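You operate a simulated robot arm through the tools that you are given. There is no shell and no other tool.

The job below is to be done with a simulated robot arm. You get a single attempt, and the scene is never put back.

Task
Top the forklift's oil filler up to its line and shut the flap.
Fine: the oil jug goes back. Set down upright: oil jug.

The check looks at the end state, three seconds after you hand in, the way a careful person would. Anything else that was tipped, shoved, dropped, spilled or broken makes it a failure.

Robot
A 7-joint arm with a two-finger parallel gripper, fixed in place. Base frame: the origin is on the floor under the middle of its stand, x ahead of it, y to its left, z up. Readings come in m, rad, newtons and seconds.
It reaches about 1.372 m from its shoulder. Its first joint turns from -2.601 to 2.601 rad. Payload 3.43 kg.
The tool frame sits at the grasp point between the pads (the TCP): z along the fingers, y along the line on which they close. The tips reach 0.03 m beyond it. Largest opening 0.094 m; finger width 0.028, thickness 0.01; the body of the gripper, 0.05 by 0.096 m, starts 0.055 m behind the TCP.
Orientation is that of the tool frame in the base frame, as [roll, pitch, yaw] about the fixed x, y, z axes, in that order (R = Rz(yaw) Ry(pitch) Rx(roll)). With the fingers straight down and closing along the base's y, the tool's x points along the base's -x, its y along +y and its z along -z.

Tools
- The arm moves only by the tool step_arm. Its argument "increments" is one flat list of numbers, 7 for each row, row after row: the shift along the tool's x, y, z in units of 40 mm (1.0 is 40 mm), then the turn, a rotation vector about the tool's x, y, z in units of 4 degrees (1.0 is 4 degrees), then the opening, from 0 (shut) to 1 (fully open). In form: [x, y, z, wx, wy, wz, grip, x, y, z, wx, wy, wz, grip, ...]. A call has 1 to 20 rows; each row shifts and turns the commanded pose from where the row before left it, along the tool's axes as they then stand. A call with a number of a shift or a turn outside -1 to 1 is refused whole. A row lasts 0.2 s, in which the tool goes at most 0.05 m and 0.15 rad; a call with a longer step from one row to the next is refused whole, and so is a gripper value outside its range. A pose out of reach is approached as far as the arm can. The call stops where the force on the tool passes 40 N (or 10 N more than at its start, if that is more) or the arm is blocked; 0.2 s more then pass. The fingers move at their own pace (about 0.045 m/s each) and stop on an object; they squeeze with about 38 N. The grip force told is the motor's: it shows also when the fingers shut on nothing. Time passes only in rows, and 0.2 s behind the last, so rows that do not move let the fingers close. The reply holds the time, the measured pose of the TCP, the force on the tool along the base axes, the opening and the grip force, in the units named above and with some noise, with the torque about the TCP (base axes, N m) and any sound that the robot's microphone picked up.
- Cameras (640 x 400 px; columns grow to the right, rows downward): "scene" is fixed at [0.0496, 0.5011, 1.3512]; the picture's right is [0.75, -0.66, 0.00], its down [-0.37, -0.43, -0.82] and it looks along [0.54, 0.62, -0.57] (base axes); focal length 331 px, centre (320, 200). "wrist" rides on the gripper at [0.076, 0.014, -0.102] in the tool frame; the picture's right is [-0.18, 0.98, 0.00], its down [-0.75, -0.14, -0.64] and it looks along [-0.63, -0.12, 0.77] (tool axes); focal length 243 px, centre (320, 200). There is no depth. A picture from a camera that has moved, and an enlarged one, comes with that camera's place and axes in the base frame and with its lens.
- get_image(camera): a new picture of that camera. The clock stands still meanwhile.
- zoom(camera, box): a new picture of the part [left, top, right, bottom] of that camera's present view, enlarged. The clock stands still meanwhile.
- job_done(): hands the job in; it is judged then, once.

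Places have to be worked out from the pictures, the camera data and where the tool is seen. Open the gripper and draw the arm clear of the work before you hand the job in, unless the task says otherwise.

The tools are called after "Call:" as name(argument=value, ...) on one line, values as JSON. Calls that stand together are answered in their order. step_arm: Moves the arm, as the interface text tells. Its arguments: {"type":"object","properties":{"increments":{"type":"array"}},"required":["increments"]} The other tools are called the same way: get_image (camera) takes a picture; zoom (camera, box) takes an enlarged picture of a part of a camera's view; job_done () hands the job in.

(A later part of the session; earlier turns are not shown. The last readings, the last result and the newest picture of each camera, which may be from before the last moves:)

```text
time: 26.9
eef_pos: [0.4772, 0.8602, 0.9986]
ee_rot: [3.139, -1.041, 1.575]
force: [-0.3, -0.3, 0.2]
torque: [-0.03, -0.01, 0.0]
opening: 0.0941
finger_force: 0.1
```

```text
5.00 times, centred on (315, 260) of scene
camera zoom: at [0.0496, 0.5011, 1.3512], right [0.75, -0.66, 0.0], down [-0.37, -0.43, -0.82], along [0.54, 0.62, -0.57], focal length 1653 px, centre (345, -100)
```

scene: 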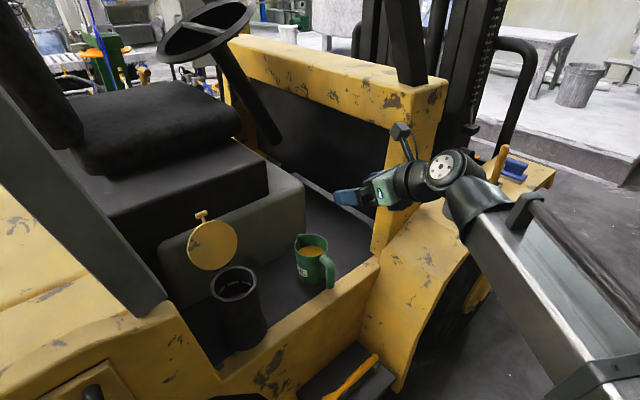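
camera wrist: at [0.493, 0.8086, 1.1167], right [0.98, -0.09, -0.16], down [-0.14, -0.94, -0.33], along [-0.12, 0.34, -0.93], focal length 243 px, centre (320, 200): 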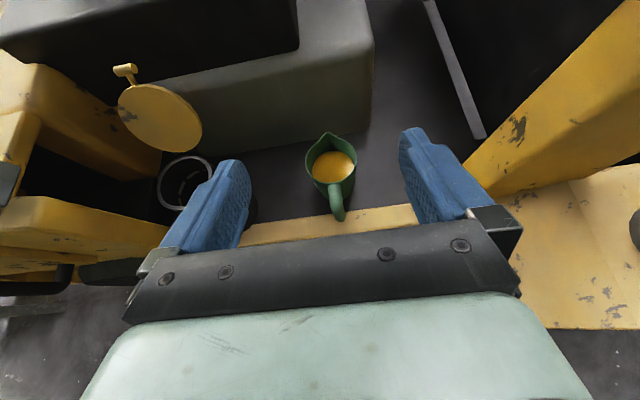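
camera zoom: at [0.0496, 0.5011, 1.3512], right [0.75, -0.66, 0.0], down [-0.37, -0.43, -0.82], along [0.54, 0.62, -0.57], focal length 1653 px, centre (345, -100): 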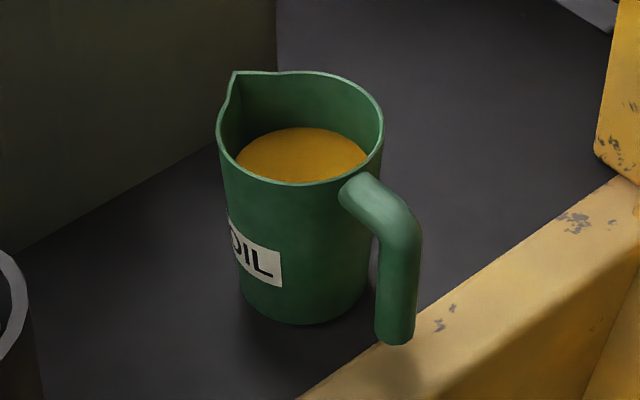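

Triangulated now: rim centre (0.471, 1.020, 0.736), handle bar a 21 mm rod at (0.471, 0.941) from z≈0.64 to 0.725, floor z≈0.615, sill nearly flush. I descend to a pre-grasp about 10 cm short of the handle.

Call:
step_arm(increments=[-0.769, -0.022, 0.406, 0, 0, 0, 1, -0.769, -0.022, 0.406, 0, 0, 0, 1, -0.769, -0.022, 0.406, 0, 0, 0, 1, -0.769, -0.022, 0.406, 0, 0, 0, 1, -0.769, -0.022, 0.406, 0, 0, 0, 1, -0.769, -0.022, 0.406, 0, 0, 0, 1, -0.769, -0.022, 0.406, 0, 0, 0, 1])

Call:
get_image(camera="wrist")

Call:
get_image(camera="scene")

```text
time: 28.6
eef_pos: [0.4722, 0.8475, 0.7559]
ee_rot: [3.139, -1.04, 1.573]
force: [0.3, -0.6, 0.9]
torque: [-0.04, -0.01, 0.0]
opening: 0.0941
finger_force: 0.0
```

```text
taken
camera wrist: at [0.4877, 0.7971, 0.874], right [0.98, -0.09, -0.16], down [-0.14, -0.94, -0.33], along [-0.12, 0.34, -0.93], focal length 243 px, centre (320, 200)
```

wrist: 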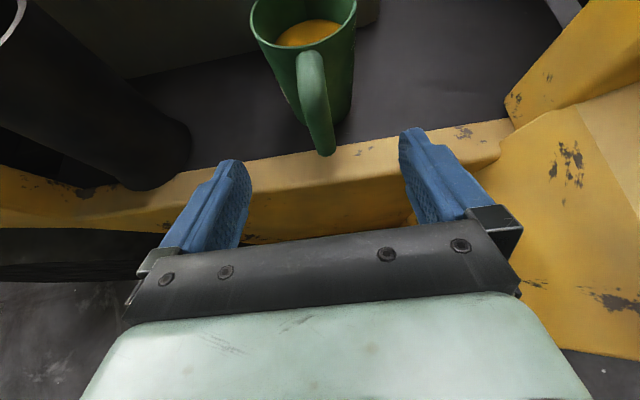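

```text
taken
```

scene: 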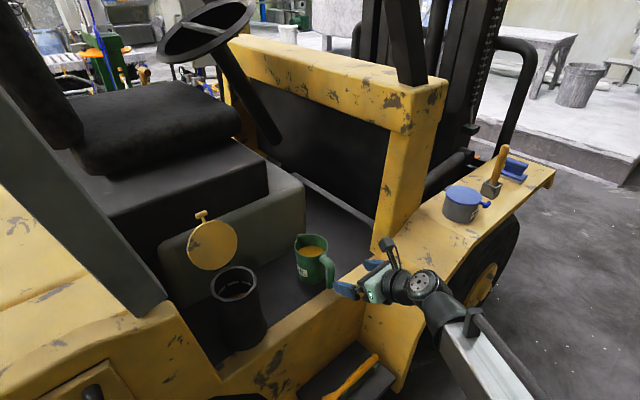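

The handle lines up (x≈0.471) between the open fingers. I advance along the finger axis so that the bar lies at the pads, about at z≈0.70.

Call:
step_arm(increments=[-0.0075, -0.004, 0.432, 0, 0, 0, 1, -0.0075, -0.004, 0.432, 0, 0, 0, 1, -0.0075, -0.004, 0.432, 0, 0, 0, 1, -0.0075, -0.004, 0.432, 0, 0, 0, 1, -0.0075, -0.004, 0.432, 0, 0, 0, 1, -0.0075, -0.004, 0.432, 0, 0, 0, 1])

Call:
get_image(camera="wrist")

Call:
zoom(camera="scene", box=[270, 210, 410, 310])

```text
time: 29.9
eef_pos: [0.4715, 0.9385, 0.702]
ee_rot: [3.139, -1.04, 1.572]
force: [0.1, -0.8, -0.7]
torque: [-0.01, 0.0, 0.0]
opening: 0.0939
finger_force: 0.1
```

```text
taken
camera wrist: at [0.4865, 0.887, 0.8198], right [0.98, -0.09, -0.16], down [-0.14, -0.94, -0.33], along [-0.12, 0.34, -0.93], focal length 243 px, centre (320, 200)
```

wrist: 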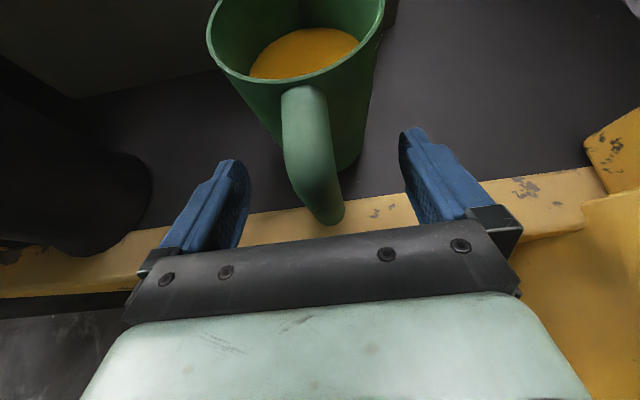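

```text
4.00 times, centred on (340, 260) of scene
camera zoom: at [0.0496, 0.5011, 1.3512], right [0.75, -0.66, 0.0], down [-0.37, -0.43, -0.82], along [0.54, 0.62, -0.57], focal length 1322 px, centre (240, -40)
```

zoom: 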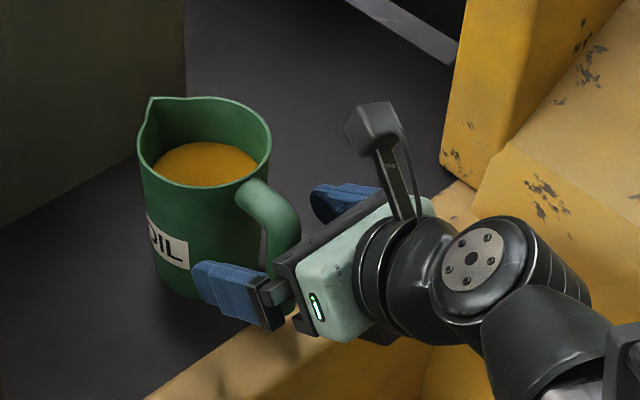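

The bar sits at the pad centre. I close on the handle.

Call:
step_arm(increments=[0, 0, 0, 0, 0, 0, 0.5, 0, 0, 0, 0, 0, 0, 0.3, 0, 0, 0, 0, 0, 0, 0, 0, 0, 0, 0, 0, 0, 0, 0, 0, 0, 0, 0, 0, 0, 0, 0, 0, 0, 0, 0, 0, 0, 0, 0, 0, 0, 0, 0])

Call:
get_image(camera="wrist")

Call:
zoom(camera="scene", box=[270, 210, 410, 310])

```text
time: 31.6
eef_pos: [0.4708, 0.937, 0.7017]
ee_rot: [3.139, -1.041, 1.573]
force: [0.3, 0.0, 0.0]
torque: [0.01, 0.03, 0.01]
opening: 0.0258
finger_force: 38.2
```

```text
taken
camera wrist: at [0.4864, 0.8867, 0.8197], right [0.98, -0.09, -0.16], down [-0.14, -0.94, -0.33], along [-0.12, 0.34, -0.93], focal length 243 px, centre (320, 200)
```

wrist: 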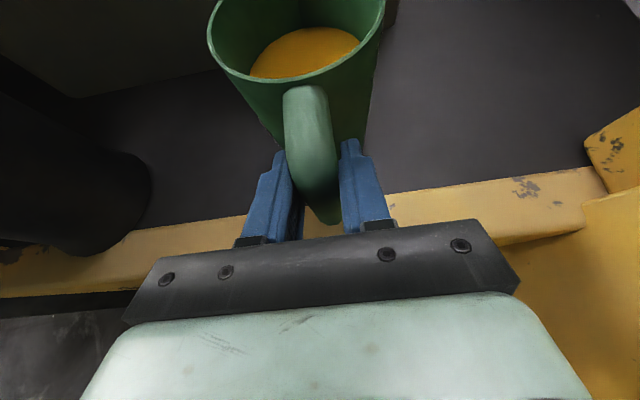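

```text
4.00 times, centred on (340, 260) of scene
camera zoom: at [0.0496, 0.5011, 1.3512], right [0.75, -0.66, 0.0], down [-0.37, -0.43, -0.82], along [0.54, 0.62, -0.57], focal length 1322 px, centre (240, -40)
```

zoom: 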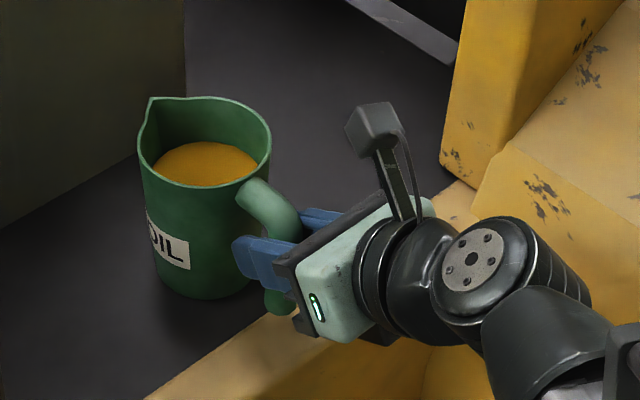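

Firm, centred grip (25.8 mm, 38 N) with no side load. I lift 3 cm slowly and check that the jug stays upright.

Call:
step_arm(increments=[0.108, 0, -0.063, 0, 0, 0, 0, 0.108, 0, -0.063, 0, 0, 0, 0, 0.216, 0, -0.126, 0, 0, 0, 0, 0.216, 0, -0.126, 0, 0, 0, 0, 0, 0, 0, 0, 0, 0, 0])

Call:
get_image(camera="wrist")

Call:
zoom(camera="scene", box=[270, 210, 410, 310])

```text
time: 32.8
eef_pos: [0.4711, 0.9381, 0.7318]
ee_rot: [3.139, -1.04, 1.574]
force: [1.0, -0.4, -3.5]
torque: [-0.27, -0.04, 0.02]
opening: 0.0258
finger_force: 37.6
```

```text
taken
camera wrist: at [0.4861, 0.8872, 0.8494], right [0.98, -0.09, -0.16], down [-0.14, -0.94, -0.32], along [-0.12, 0.34, -0.93], focal length 243 px, centre (320, 200)
```

wrist: 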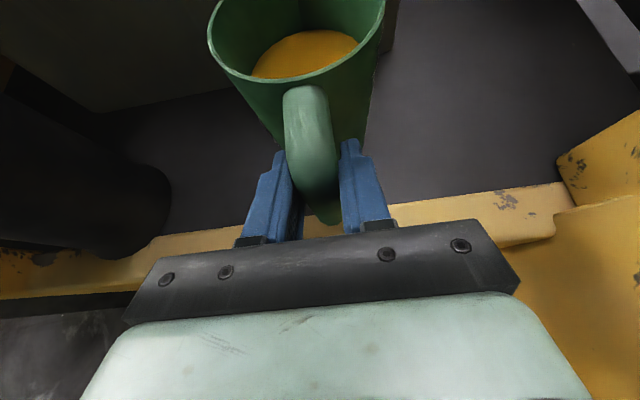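

```text
4.00 times, centred on (340, 260) of scene
camera zoom: at [0.0496, 0.5011, 1.3512], right [0.75, -0.66, 0.0], down [-0.37, -0.43, -0.82], along [0.54, 0.62, -0.57], focal length 1322 px, centre (240, -40)
```

zoom: 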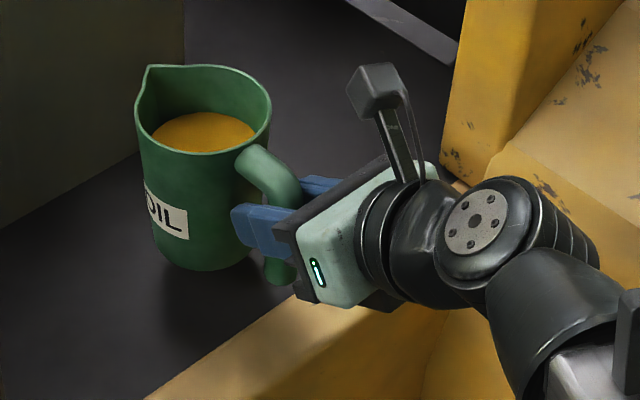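

The jug lifted cleanly: 3.5 N load, still upright in the grip. I raise it to z≈0.92 while drawing back to y≈0.84, so it will clear the neck and lid.

Call:
step_arm(increments=[0.238, 0, -0.376, 0, 0, 0, 0, 0.238, 0, -0.376, 0, 0, 0, 0, 0.238, 0, -0.376, 0, 0, 0, 0, 0.238, 0, -0.376, 0, 0, 0, 0, 0.238, 0, -0.376, 0, 0, 0, 0, 0.238, 0, -0.376, 0, 0, 0, 0, 0.238, 0, -0.376, 0, 0, 0, 0, 0.238, 0, -0.376, 0, 0, 0, 0, 0.238, 0, -0.376, 0, 0, 0, 0, 0.238, 0, -0.376, 0, 0, 0, 0, 0.238, 0, -0.376, 0, 0, 0, 0, 0.238, 0, -0.376, 0, 0, 0, 0])

Call:
get_image(camera="wrist")

Call:
get_image(camera="scene")

```text
time: 35.4
eef_pos: [0.4711, 0.8388, 0.9227]
ee_rot: [3.138, -1.04, 1.573]
force: [0.5, 0.8, -3.7]
torque: [-0.27, -0.01, 0.02]
opening: 0.026
finger_force: 37.8
```

```text
taken
camera wrist: at [0.4861, 0.7879, 1.0387], right [0.98, -0.09, -0.16], down [-0.14, -0.94, -0.33], along [-0.12, 0.34, -0.93], focal length 243 px, centre (320, 200)
```

wrist: 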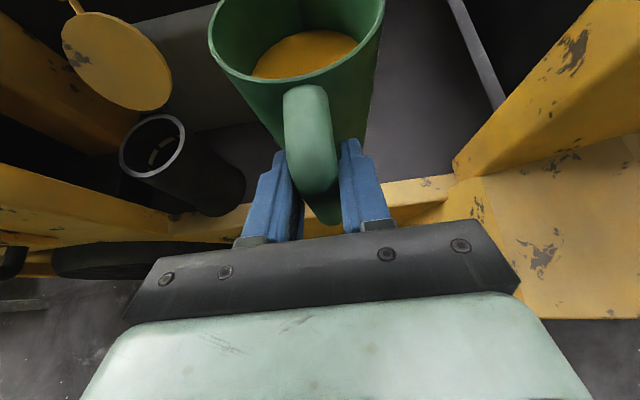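

```text
taken
```

scene: 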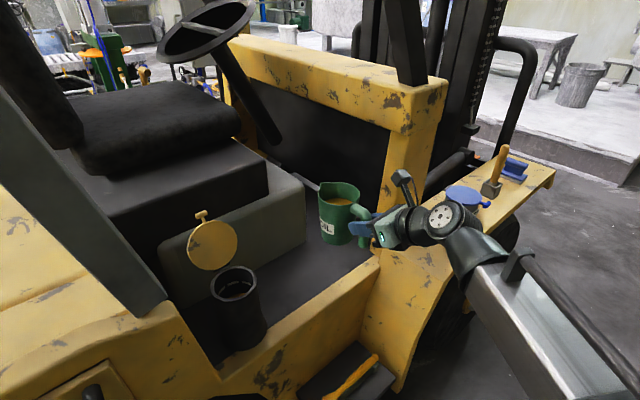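

Jug is steady. From here the wrist camera sees into the neck beside the jug, a useful check view, so I take a "before" reference from both cameras.

Call:
zoom(camera="wrist", box=[110, 100, 200, 190])

Call:
zoom(camera="scene", box=[205, 258, 265, 308])

Call:
zoom(camera="wrist", box=[200, 0, 400, 120])

```text
4.44 times, centred on (155, 145) of wrist
camera zoom: at [0.4861, 0.7879, 1.0387], right [0.98, -0.09, -0.16], down [-0.14, -0.94, -0.33], along [-0.12, 0.34, -0.93], focal length 1078 px, centre (1053, 444)
```

zoom: 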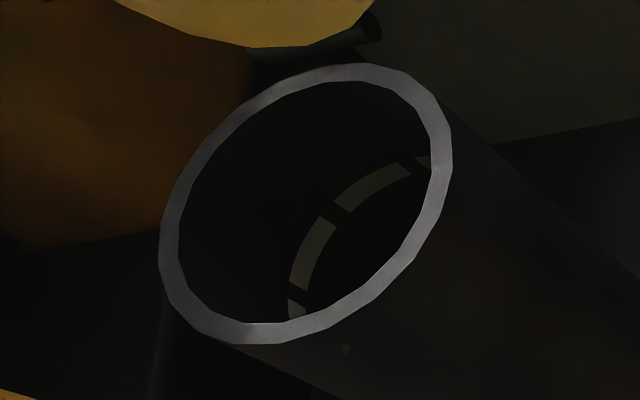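

```text
8.00 times, centred on (235, 283) of scene
camera zoom: at [0.0496, 0.5011, 1.3512], right [0.75, -0.66, 0.0], down [-0.37, -0.43, -0.82], along [0.54, 0.62, -0.57], focal length 2645 px, centre (1000, -464)
```

zoom: 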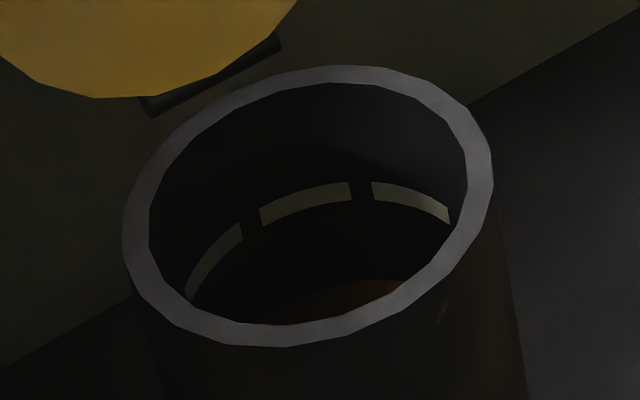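

```text
3.20 times, centred on (300, 60) of wrist
camera zoom: at [0.4861, 0.7879, 1.0387], right [0.98, -0.09, -0.16], down [-0.14, -0.94, -0.33], along [-0.12, 0.34, -0.93], focal length 776 px, centre (384, 648)
```

zoom: 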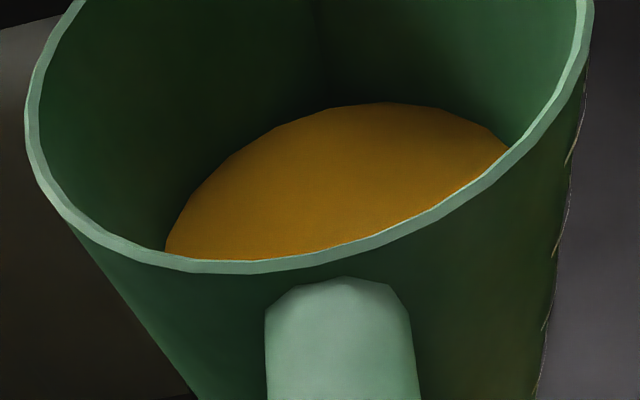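

References taken: oil edge well below the dashed line. I now carry the jug across to x≈0.231 at this height, spout staying at y≈0.98, in front of the open lid.

Call:
step_arm(increments=[0, -0.5, 0, 0, 0, 0, 0, 0, -0.5, 0, 0, 0, 0, 0, 0, -0.5, 0, 0, 0, 0, 0, 0, -0.5, 0, 0, 0, 0, 0, 0, -0.5, 0, 0, 0, 0, 0, 0, -0.5, 0, 0, 0, 0, 0, 0, -0.5, 0, 0, 0, 0, 0, 0, -0.5, 0, 0, 0, 0, 0, 0, -0.5, 0, 0, 0, 0, 0, 0, -0.5, 0, 0, 0, 0, 0, 0, -0.5, 0, 0, 0, 0, 0, 0, -0.5, 0, 0, 0, 0, 0])

Call:
get_image(camera="wrist")

Call:
get_image(camera="scene")

```text
time: 38.0
eef_pos: [0.231, 0.839, 0.9225]
ee_rot: [3.139, -1.041, 1.572]
force: [1.0, 0.1, -3.6]
torque: [-0.28, -0.01, 0.05]
opening: 0.0262
finger_force: 37.7
```

```text
taken
camera wrist: at [0.2459, 0.7891, 1.0392], right [0.98, -0.09, -0.16], down [-0.14, -0.94, -0.33], along [-0.12, 0.34, -0.93], focal length 243 px, centre (320, 200)
```

wrist: 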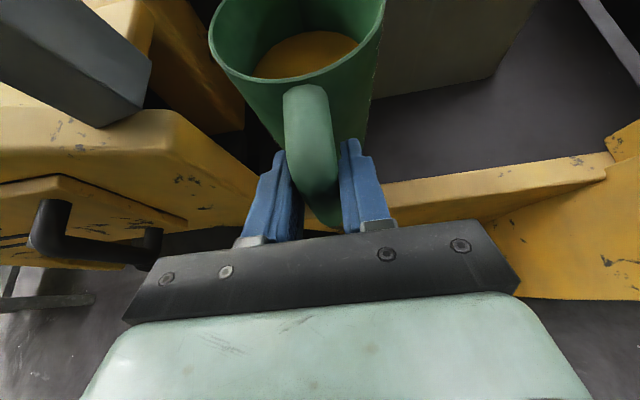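

```text
taken
```

scene: 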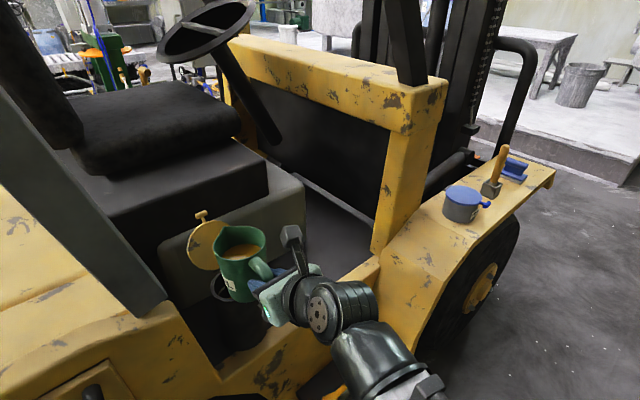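

Reached (0.231, 0.839, 0.9225) with the jug upright and spout near (0.231, 0.983). I tilt to 30° (below the pouring point) while bringing the spout down over the neck mouth, then check alignment before any oil flows.

Call:
step_arm(increments=[-0.04, 0, -0.018, 0, -0.833, 0, 0, -0.04, 0, -0.018, 0, -0.833, 0, 0, -0.04, 0, -0.018, 0, -0.833, 0, 0, -0.107, 0, 0.118, 0, -0.833, 0, 0, -0.1, 0, 0.124, 0, -0.833, 0, 0, -0.093, 0, 0.129, 0, -0.833, 0, 0])

Call:
get_image(camera="wrist")

Call:
zoom(camera="scene", box=[180, 200, 320, 330])

```text
time: 39.4
eef_pos: [0.2303, 0.839, 0.8982]
ee_rot: [3.14, -0.689, 1.572]
force: [-0.3, -0.1, -3.5]
torque: [-0.22, 0.01, -0.01]
opening: 0.0258
finger_force: 37.3
```

```text
taken
camera wrist: at [0.2459, 0.8306, 1.0261], right [0.98, -0.14, -0.12], down [-0.14, -0.99, 0.02], along [-0.12, 0.0, -0.99], focal length 243 px, centre (320, 200)
```

wrist: 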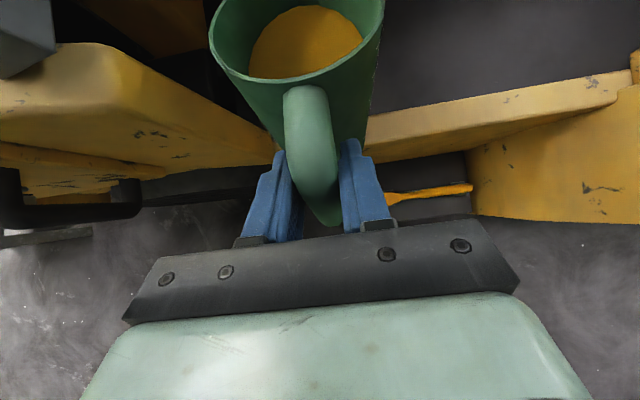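

```text
3.08 times, centred on (250, 265) of scene
camera zoom: at [0.0496, 0.5011, 1.3512], right [0.75, -0.66, 0.0], down [-0.37, -0.43, -0.82], along [0.54, 0.62, -0.57], focal length 1017 px, centre (535, 0)
```

zoom: 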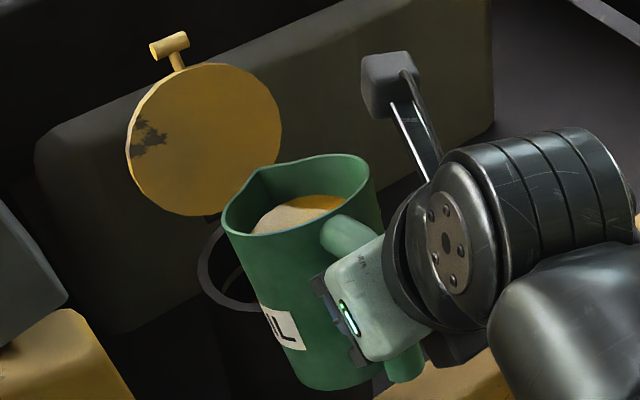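

Alignment agrees with prediction (spout tip near (0.23, 0.987, 0.883), over the neck). I continue to 30° tilt with the spout lowered to about z 0.845.

Call:
step_arm(increments=[-0.048, 0, 0.12, 0, -0.833, 0, 0, -0.04, 0, 0.122, 0, -0.833, 0, 0, -0.033, 0, 0.125, 0, -0.833, 0, 0])

Call:
get_image(camera="wrist")

Call:
zoom(camera="scene", box=[180, 200, 320, 330])

```text
time: 40.1
eef_pos: [0.2289, 0.8431, 0.8837]
ee_rot: [3.141, -0.516, 1.573]
force: [-0.3, -0.4, -3.7]
torque: [-0.22, 0.03, 0.01]
opening: 0.0258
finger_force: 38.0
```

```text
taken
camera wrist: at [0.2456, 0.8575, 1.0107], right [0.98, -0.16, -0.09], down [-0.14, -0.97, 0.19], along [-0.12, -0.17, -0.98], focal length 243 px, centre (320, 200)
```

wrist: 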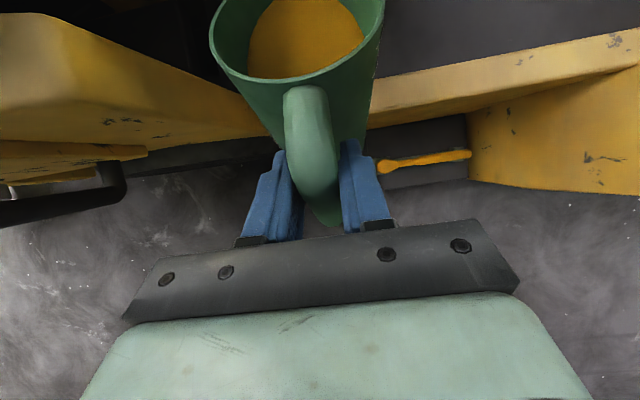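

```text
3.08 times, centred on (250, 265) of scene
camera zoom: at [0.0496, 0.5011, 1.3512], right [0.75, -0.66, 0.0], down [-0.37, -0.43, -0.82], along [0.54, 0.62, -0.57], focal length 1017 px, centre (535, 0)
```

zoom: 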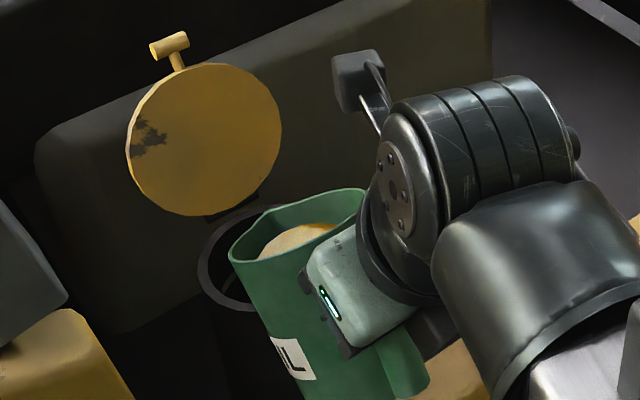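

Spout is right over the mouth at 30°. I tilt on in small steps to 35° and look for the start of the flow.

Call:
step_arm(increments=[0.083, 0.02, 0.01, 0, -0.625, 0, 0, 0.05, 0.02, 0.022, 0, -0.625, 0, 0, 0, 0, 0, 0, 0, 0, 0])

Call:
zoom(camera="scene", box=[180, 200, 320, 330])

Call:
zoom(camera="wrist", box=[200, 0, 400, 125])

```text
time: 41.0
eef_pos: [0.2315, 0.8471, 0.8854]
ee_rot: [3.14, -0.429, 1.571]
force: [-0.6, -0.1, -3.6]
torque: [-0.2, -0.01, 0.03]
opening: 0.0258
finger_force: 38.0
```

```text
3.08 times, centred on (250, 265) of scene
camera zoom: at [0.0496, 0.5011, 1.3512], right [0.75, -0.66, 0.0], down [-0.37, -0.43, -0.82], along [0.54, 0.62, -0.57], focal length 1017 px, centre (535, 0)
```

zoom: 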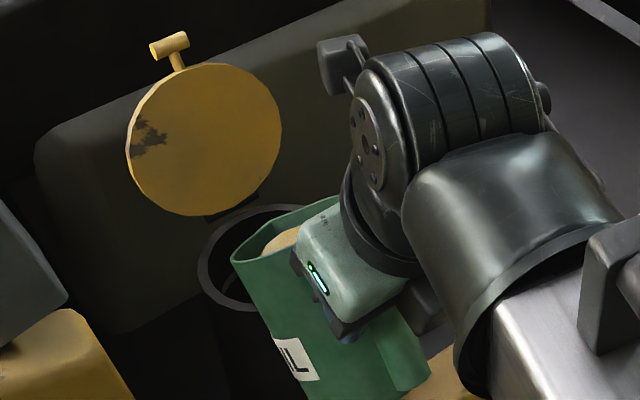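

```text
3.20 times, centred on (300, 62) of wrist
camera zoom: at [0.2473, 0.8736, 1.0105], right [0.98, -0.17, -0.07], down [-0.14, -0.95, 0.27], along [-0.12, -0.26, -0.96], focal length 776 px, centre (384, 640)
```

zoom: 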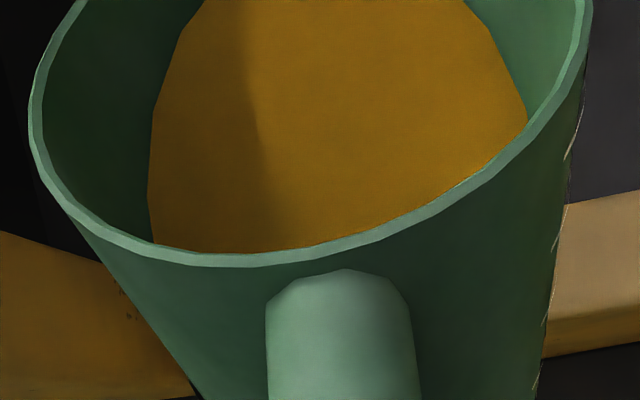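

No flow yet at 35° (load still 3.6 N). I go on to 40°.

Call:
step_arm(increments=[0.078, 0, -0.02, 0, -0.625, 0, 0, 0.08, 0, -0.019, 0, -0.625, 0, 0, 0, 0, 0, 0, 0, 0, 0, 0, 0, 0, 0, 0, 0, 0])

Call:
zoom(camera="scene", box=[210, 240, 290, 300])

Call:
get_image(camera="wrist")

```text
time: 42.0
eef_pos: [0.2326, 0.8534, 0.8884]
ee_rot: [3.14, -0.344, 1.571]
force: [0.2, -0.2, -3.5]
torque: [-0.19, 0.01, 0.0]
opening: 0.0259
finger_force: 37.9
```

```text
6.67 times, centred on (250, 270) of scene
camera zoom: at [0.0496, 0.5011, 1.3512], right [0.75, -0.66, 0.0], down [-0.37, -0.43, -0.82], along [0.54, 0.62, -0.57], focal length 2204 px, centre (787, -267)
```

zoom: 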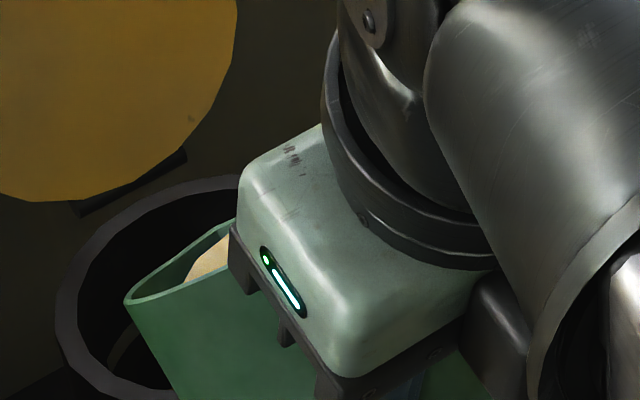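

```text
taken
camera wrist: at [0.2473, 0.8896, 1.0118], right [0.98, -0.17, -0.06], down [-0.14, -0.93, 0.35], along [-0.12, -0.34, -0.93], focal length 243 px, centre (320, 200)
```

wrist: 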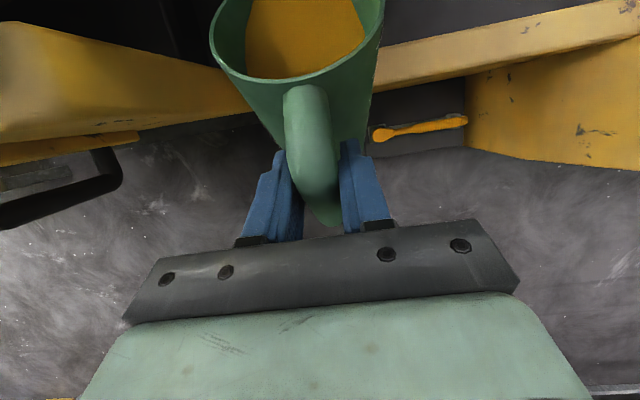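

Still no flow at 40°. I step on to 45°.

Call:
step_arm(increments=[0.1, -0.02, -0.065, 0, -0.625, 0, 0, 0.103, -0.01, -0.063, 0, -0.625, 0, 0, 0, 0, 0, 0, 0, 0, 0, 0, 0, 0, 0, 0, 0, 0])

Call:
zoom(camera="scene", box=[210, 240, 290, 300])

```text
time: 43.0
eef_pos: [0.2311, 0.8587, 0.8963]
ee_rot: [3.138, -0.255, 1.571]
force: [-1.1, -1.0, -3.7]
torque: [-0.13, -0.01, -0.02]
opening: 0.026
finger_force: 37.9
```

```text
6.67 times, centred on (250, 270) of scene
camera zoom: at [0.0496, 0.5011, 1.3512], right [0.75, -0.66, 0.0], down [-0.37, -0.43, -0.82], along [0.54, 0.62, -0.57], focal length 2204 px, centre (787, -267)
```

zoom: 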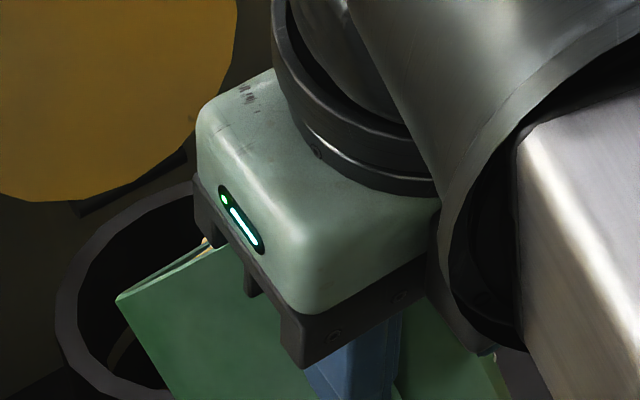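

Near the spout I see a small yellowish spot that may be the first oil at the lip; I zoom in closely.

Call:
zoom(camera="scene", box=[222, 262, 252, 292])

Call:
zoom(camera="wrist", box=[200, 0, 400, 125])

```text
13.33 times, centred on (237, 277) of scene
camera zoom: at [0.0496, 0.5011, 1.3512], right [0.75, -0.66, 0.0], down [-0.37, -0.43, -0.82], along [0.54, 0.62, -0.57], focal length 4408 px, centre (1427, -827)
```

zoom: 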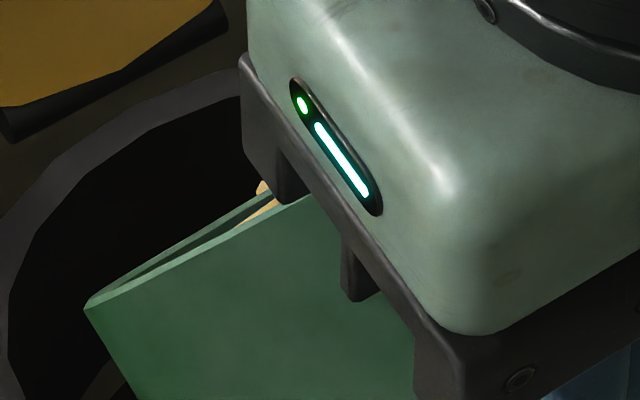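

```text
3.20 times, centred on (300, 62) of wrist
camera zoom: at [0.2461, 0.9062, 1.0153], right [0.98, -0.18, -0.04], down [-0.14, -0.89, 0.43], along [-0.12, -0.42, -0.9], focal length 776 px, centre (384, 640)
```

zoom: 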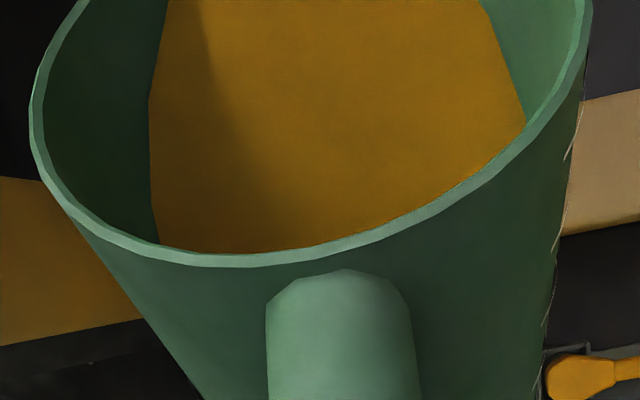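

Oil is at the spout lip (exactly where I predict the tip), so pouring begins around 45°. I hold one second and watch the load.

Call:
step_arm(increments=[0, 0, 0, 0, 0, 0, 0, 0, 0, 0, 0, 0, 0, 0, 0, 0, 0, 0, 0, 0, 0, 0, 0, 0, 0, 0, 0, 0])

Call:
zoom(camera="scene", box=[222, 262, 252, 292])

```text
time: 44.0
eef_pos: [0.2304, 0.8587, 0.8964]
ee_rot: [3.141, -0.255, 1.572]
force: [0.3, 0.7, -3.5]
torque: [-0.17, 0.02, -0.02]
opening: 0.0258
finger_force: 38.1
```

```text
13.33 times, centred on (237, 277) of scene
camera zoom: at [0.0496, 0.5011, 1.3512], right [0.75, -0.66, 0.0], down [-0.37, -0.43, -0.82], along [0.54, 0.62, -0.57], focal length 4408 px, centre (1427, -827)
```

zoom: 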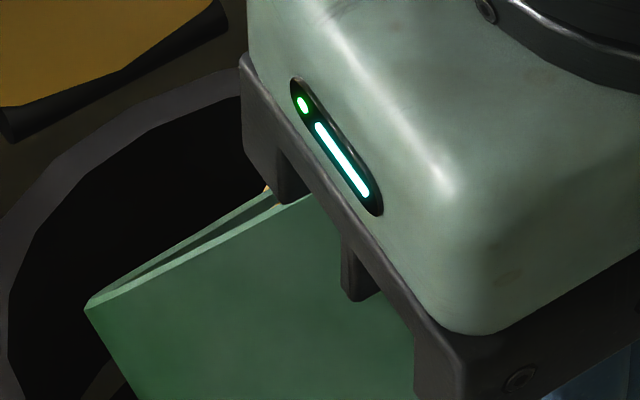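

The trickle settled as the oil reached lip level, so the pour behaves quasi-statically and is controllable by tilt. I go to 50° and hold.

Call:
step_arm(increments=[0.106, 0, -0.06, 0, -0.625, 0, 0, 0.106, 0, -0.064, 0, -0.625, 0, 0, 0, 0, 0, 0, 0, 0, 0, 0, 0, 0, 0, 0, 0, 0, 0, 0, 0, 0, 0, 0, 0, 0, 0, 0, 0, 0, 0, 0])

Call:
zoom(camera="scene", box=[205, 250, 265, 300])

Call:
get_image(camera="wrist")

```text
time: 45.4
eef_pos: [0.2299, 0.8668, 0.9023]
ee_rot: [3.141, -0.168, 1.571]
force: [0.1, -0.6, -2.3]
torque: [-0.09, 0.0, 0.0]
opening: 0.0258
finger_force: 38.2
```

```text
8.00 times, centred on (235, 275) of scene
camera zoom: at [0.0496, 0.5011, 1.3512], right [0.75, -0.66, 0.0], down [-0.37, -0.43, -0.82], along [0.54, 0.62, -0.57], focal length 2645 px, centre (1000, -400)
```

zoom: 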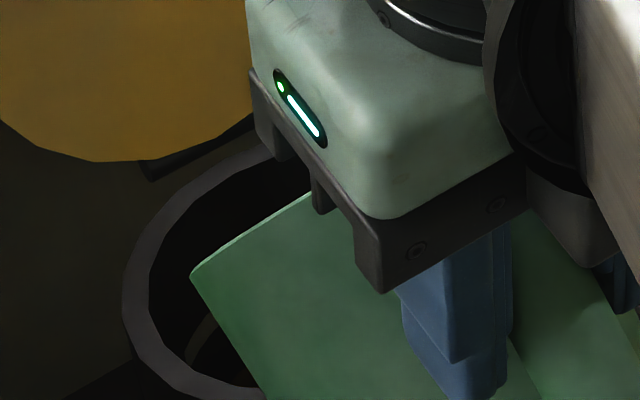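

```text
taken
camera wrist: at [0.2461, 0.9234, 1.0173], right [0.98, -0.18, -0.03], down [-0.14, -0.85, 0.51], along [-0.12, -0.49, -0.86], focal length 243 px, centre (320, 200)
```

wrist: 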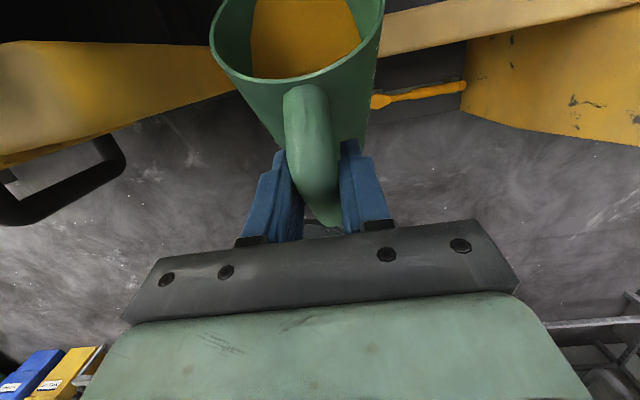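

The load reads lower (2.3 N, noisy). I hold briefly to sample it again before deciding.

Call:
step_arm(increments=[0, 0, 0, 0, 0, 0, 0, 0, 0, 0, 0, 0, 0, 0])

Call:
step_arm(increments=[0, 0, 0, 0, 0, 0, 0])

Call:
zoom(camera="scene", box=[218, 272, 248, 302])

```text
time: 46.0
eef_pos: [0.231, 0.8658, 0.9033]
ee_rot: [3.138, -0.168, 1.571]
force: [0.6, -0.2, -2.5]
torque: [-0.09, 0.0, 0.04]
opening: 0.0262
finger_force: 38.0
```

```text
time: 46.4
eef_pos: [0.2298, 0.8653, 0.903]
ee_rot: [3.14, -0.167, 1.572]
force: [0.5, -0.1, -2.9]
torque: [-0.12, 0.02, -0.02]
opening: 0.0259
finger_force: 38.3
```

```text
13.33 times, centred on (233, 287) of scene
camera zoom: at [0.0496, 0.5011, 1.3512], right [0.75, -0.66, 0.0], down [-0.37, -0.43, -0.82], along [0.54, 0.62, -0.57], focal length 4408 px, centre (1480, -960)
```

zoom: 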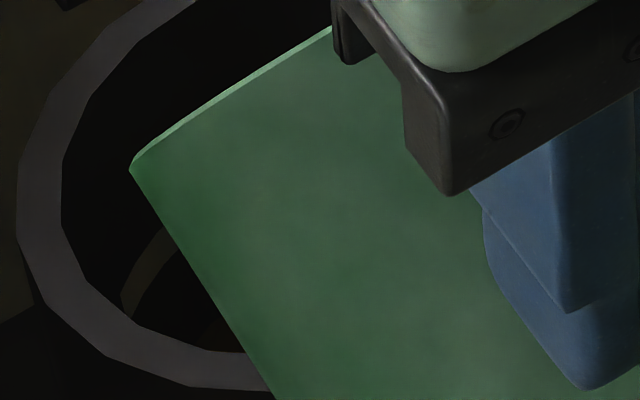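

Average load is now about 2.6 N, so roughly 0.1 kg has gone in. I tip the jug back by 20° in place, then slide it 12 cm to +x to get a clear view of the level.

Call:
step_arm(increments=[0, 0, 0, 0, 0.833, 0, 0, 0, 0, 0, 0, 0.833, 0, 0, 0, 0, 0, 0, 0.833, 0, 0, 0, 0, 0, 0, 0.833, 0, 0, 0, 0, 0, 0, 0.833, 0, 0, 0, 0, 0, 0, 0.833, 0, 0, 0, 0, 0, 0, 0, 0, 0, 0, 0.5, 0, 0, 0.4, 0, 0, 0, 0.5, 0, 0, 0.4, 0, 0, 0, 0.5, 0, 0, 0.4, 0, 0, 0, 0.5, 0, 0, 0.4, 0, 0, 0, 0.5, 0, 0, 0.4, 0, 0, 0, 0.5, 0, 0, 0.4, 0, 0])

Call:
get_image(camera="scene")

Call:
zoom(camera="scene", box=[205, 258, 265, 308])

Call:
get_image(camera="wrist")

```text
time: 49.1
eef_pos: [0.3509, 0.8672, 0.9043]
ee_rot: [3.141, -0.685, 1.572]
force: [0.0, 0.5, -3.6]
torque: [-0.19, -0.03, 0.03]
opening: 0.026
finger_force: 38.5
```

```text
taken
```

scene: 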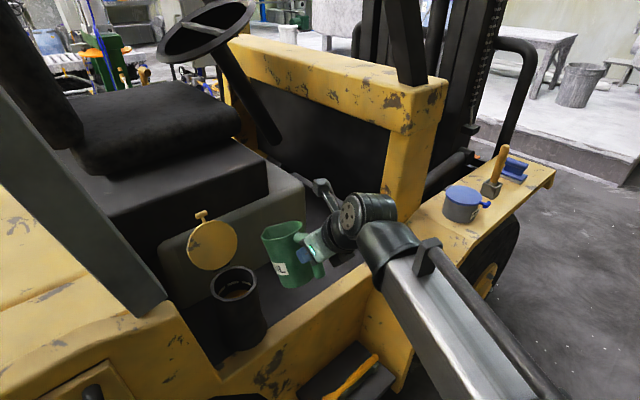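

```text
8.00 times, centred on (235, 283) of scene
camera zoom: at [0.0496, 0.5011, 1.3512], right [0.75, -0.66, 0.0], down [-0.37, -0.43, -0.82], along [0.54, 0.62, -0.57], focal length 2645 px, centre (1000, -464)
```

zoom: 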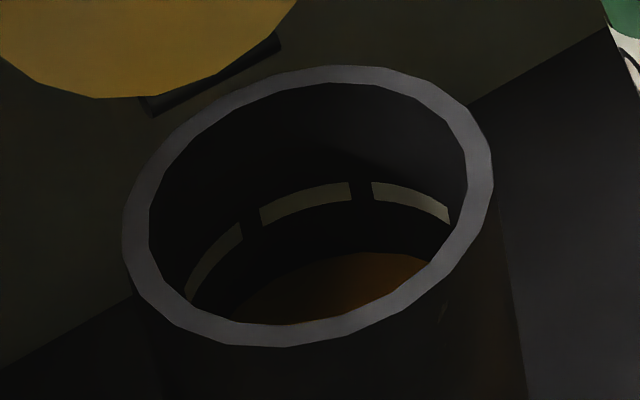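

```text
taken
camera wrist: at [0.3669, 0.8598, 1.032], right [0.98, -0.14, -0.11], down [-0.14, -0.99, 0.02], along [-0.12, 0.0, -0.99], focal length 243 px, centre (320, 200)
```

wrist: 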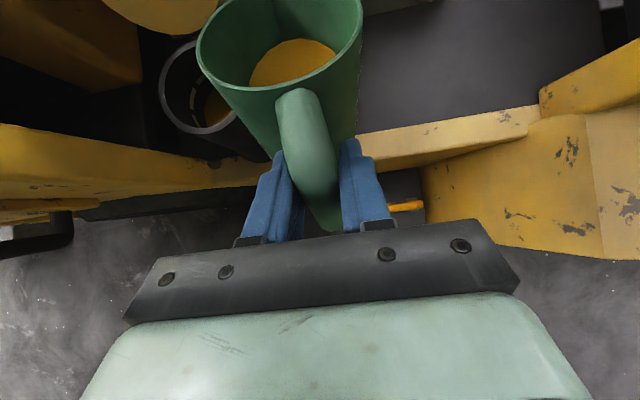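

The level has clearly risen, but the jug seems to sit slightly turned in the fingers compared with before, perhaps having brushed the neck during the sideways move. I zoom in to check.

Call:
zoom(camera="scene", box=[240, 190, 360, 310])

Call:
zoom(camera="wrist", box=[140, 0, 400, 240])

Call:
zoom(camera="scene", box=[190, 240, 290, 380])

```text
3.33 times, centred on (300, 250) of scene
camera zoom: at [0.0496, 0.5011, 1.3512], right [0.75, -0.66, 0.0], down [-0.37, -0.43, -0.82], along [0.54, 0.62, -0.57], focal length 1102 px, centre (387, 33)
```

zoom: 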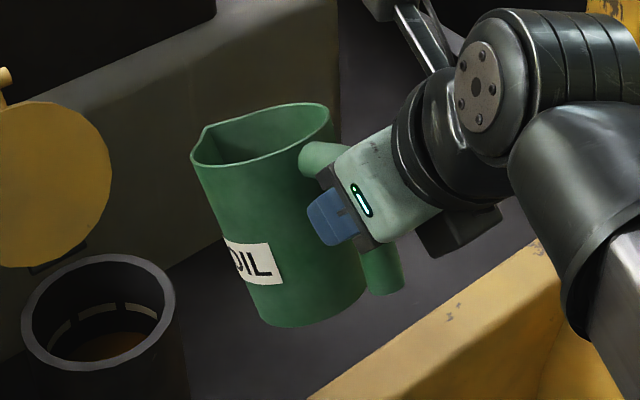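

```text
1.67 times, centred on (270, 120) of wrist
camera zoom: at [0.3669, 0.8598, 1.032], right [0.98, -0.14, -0.11], down [-0.14, -0.99, 0.02], along [-0.12, 0.0, -0.99], focal length 404 px, centre (403, 333)
```

zoom: 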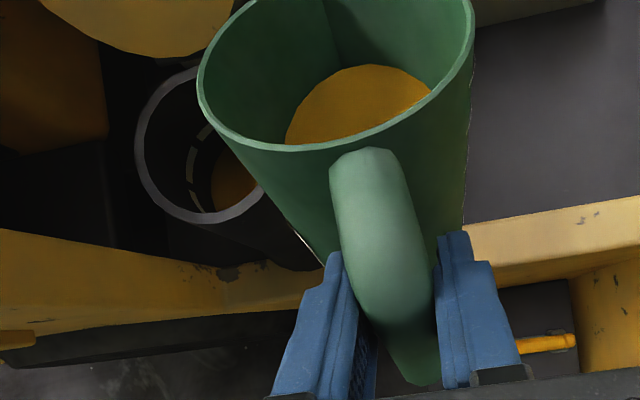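

```text
2.86 times, centred on (240, 310) of scene
camera zoom: at [0.0496, 0.5011, 1.3512], right [0.75, -0.66, 0.0], down [-0.37, -0.43, -0.82], along [0.54, 0.62, -0.57], focal length 945 px, centre (549, -114)
```

zoom: 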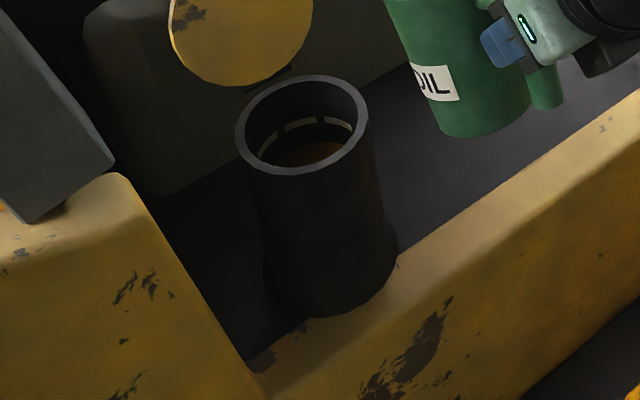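

No spill, and the neck and lid are unmoved; the jug has merely yawed about 6° around its handle bar, still upright, so the spout is now about 14 mm toward -x of the hand. Level has risen about a third of the way to the line. I lift the jug clear and bring it back with an x offset of +14 mm to centre the spout.

Call:
step_arm(increments=[0.069, 0, -0.374, 0, 0, 0, 0, 0.069, 0, -0.374, 0, 0, 0, 0, 0.069, 0, -0.374, 0, 0, 0, 0, 0, -0.442, 0, 0, 0, 0, 0, 0, -0.442, 0, 0, 0, 0, 0, 0, -0.442, 0, 0, 0, 0, 0, 0, -0.442, 0, 0, 0, 0, 0, 0, -0.442, 0, 0, 0, 0, 0, 0, -0.442, 0, 0, 0, 0, 0])

Call:
get_image(camera="wrist")

Call:
zoom(camera="scene", box=[180, 200, 320, 330])

```text
time: 51.1
eef_pos: [0.2447, 0.8445, 0.9438]
ee_rot: [3.14, -0.685, 1.571]
force: [-0.1, -0.5, -3.3]
torque: [-0.22, -0.05, -0.01]
opening: 0.026
finger_force: 37.8
```

```text
taken
camera wrist: at [0.2596, 0.8374, 1.0717], right [0.98, -0.14, -0.11], down [-0.14, -0.99, 0.02], along [-0.12, -0.01, -0.99], focal length 243 px, centre (320, 200)
```

wrist: 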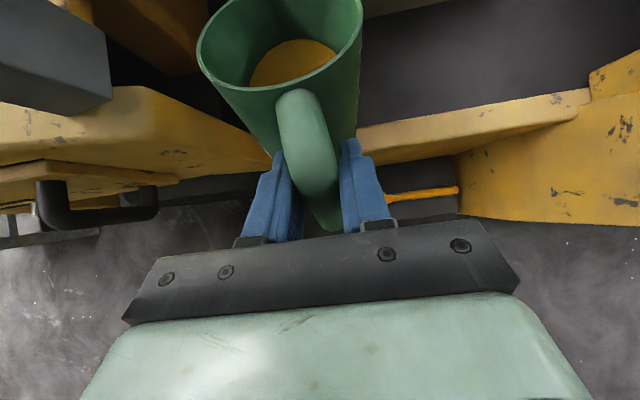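

```text
3.08 times, centred on (250, 265) of scene
camera zoom: at [0.0496, 0.5011, 1.3512], right [0.75, -0.66, 0.0], down [-0.37, -0.43, -0.82], along [0.54, 0.62, -0.57], focal length 1017 px, centre (535, 0)
```

zoom: 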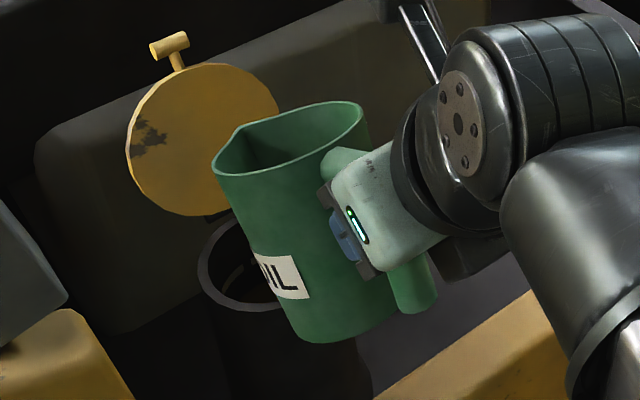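

The spout tip appears about 1 cm lower than predicted; I compare the jug's pose in the grip with the earlier enlarged wrist view.

Call:
zoom(camera="wrist", box=[200, 0, 400, 125])

Call:
zoom(camera="scene", box=[215, 220, 285, 320])

```text
3.20 times, centred on (300, 62) of wrist
camera zoom: at [0.2596, 0.8374, 1.0717], right [0.98, -0.14, -0.11], down [-0.14, -0.99, 0.02], along [-0.12, -0.01, -0.99], focal length 776 px, centre (384, 640)
```

zoom: 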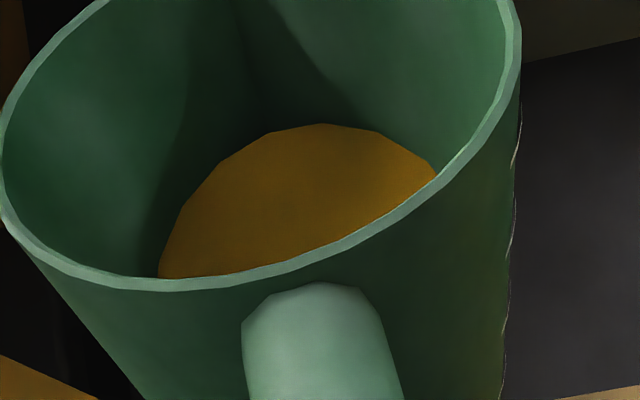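

```text
4.00 times, centred on (250, 270) of scene
camera zoom: at [0.0496, 0.5011, 1.3512], right [0.75, -0.66, 0.0], down [-0.37, -0.43, -0.82], along [0.54, 0.62, -0.57], focal length 1322 px, centre (600, -80)
```

zoom: 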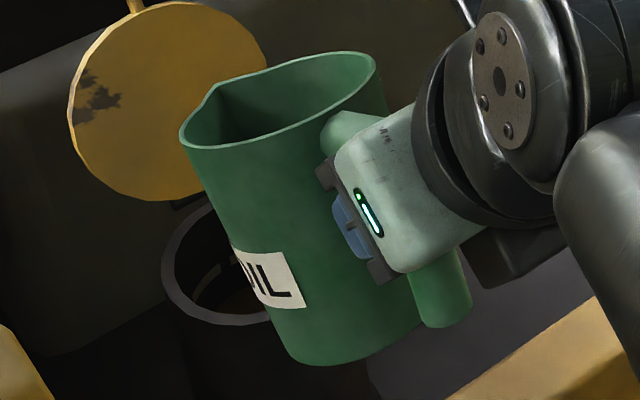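

Comparing views: the jug slid about 1 cm down in the fingers and yawed 6°, with tilt essentially unchanged; the fit now puts the spout at (−0.016, 0.143, 0.0245) from the TCP when upright. I re-plan with these numbers and tilt to 40° with a slightly higher spout.

Call:
step_arm(increments=[-0.19, 0.05, 0.31, 0, -0.8075, 0, 0, -0.172, 0, 0.32, 0, -0.8075, 0, 0, -0.153, 0, 0.33, 0, -0.8075, 0, 0, 0.067, 0, 0.018, 0, -0.625, 0, 0, 0.068, 0, 0.015, 0, -0.625, 0, 0, 0.068, 0, 0.012, 0, -0.625, 0, 0, 0.069, 0, 0.01, 0, -0.625, 0, 0])

Call:
zoom(camera="scene", box=[190, 225, 300, 315])

Call:
get_image(camera="wrist")

```text
time: 52.8
eef_pos: [0.2458, 0.8613, 0.9048]
ee_rot: [3.139, -0.338, 1.572]
force: [-0.3, -0.5, -3.0]
torque: [-0.11, -0.01, -0.02]
opening: 0.0258
finger_force: 38.5
```

```text
4.44 times, centred on (245, 270) of scene
camera zoom: at [0.0496, 0.5011, 1.3512], right [0.75, -0.66, 0.0], down [-0.37, -0.43, -0.82], along [0.54, 0.62, -0.57], focal length 1469 px, centre (653, -111)
```

zoom: 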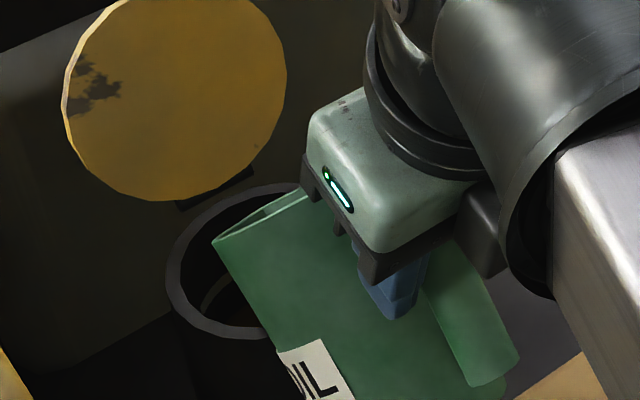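

```text
taken
camera wrist: at [0.2619, 0.8979, 1.0256], right [0.98, -0.17, -0.06], down [-0.14, -0.92, 0.35], along [-0.12, -0.34, -0.93], focal length 243 px, centre (320, 200)
```

wrist: 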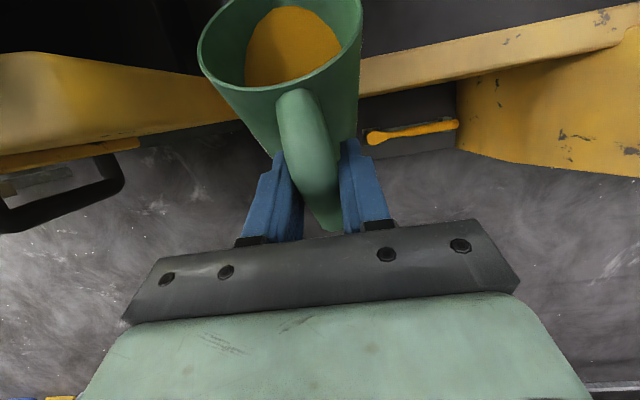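

Spout position matches the new model, above the mouth. I continue to 50°, where flow should just resume.

Call:
step_arm(increments=[0.113, 0, -0.045, 0, -0.625, 0, 0, 0.111, 0, -0.05, 0, -0.625, 0, 0, 0.108, 0, -0.054, 0, -0.625, 0, 0, 0.106, 0, -0.059, 0, -0.625, 0, 0, 0, 0, 0, 0, 0, 0, 0])

Call:
zoom(camera="scene", box=[190, 225, 300, 315])

```text
time: 54.0
eef_pos: [0.247, 0.876, 0.9155]
ee_rot: [3.139, -0.163, 1.569]
force: [-0.1, 0.2, -3.0]
torque: [-0.11, 0.0, 0.03]
opening: 0.026
finger_force: 37.9
```

```text
4.44 times, centred on (245, 270) of scene
camera zoom: at [0.0496, 0.5011, 1.3512], right [0.75, -0.66, 0.0], down [-0.37, -0.43, -0.82], along [0.54, 0.62, -0.57], focal length 1469 px, centre (653, -111)
```

zoom: 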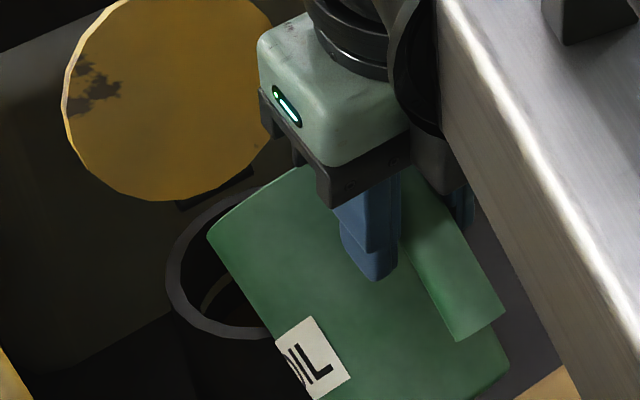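

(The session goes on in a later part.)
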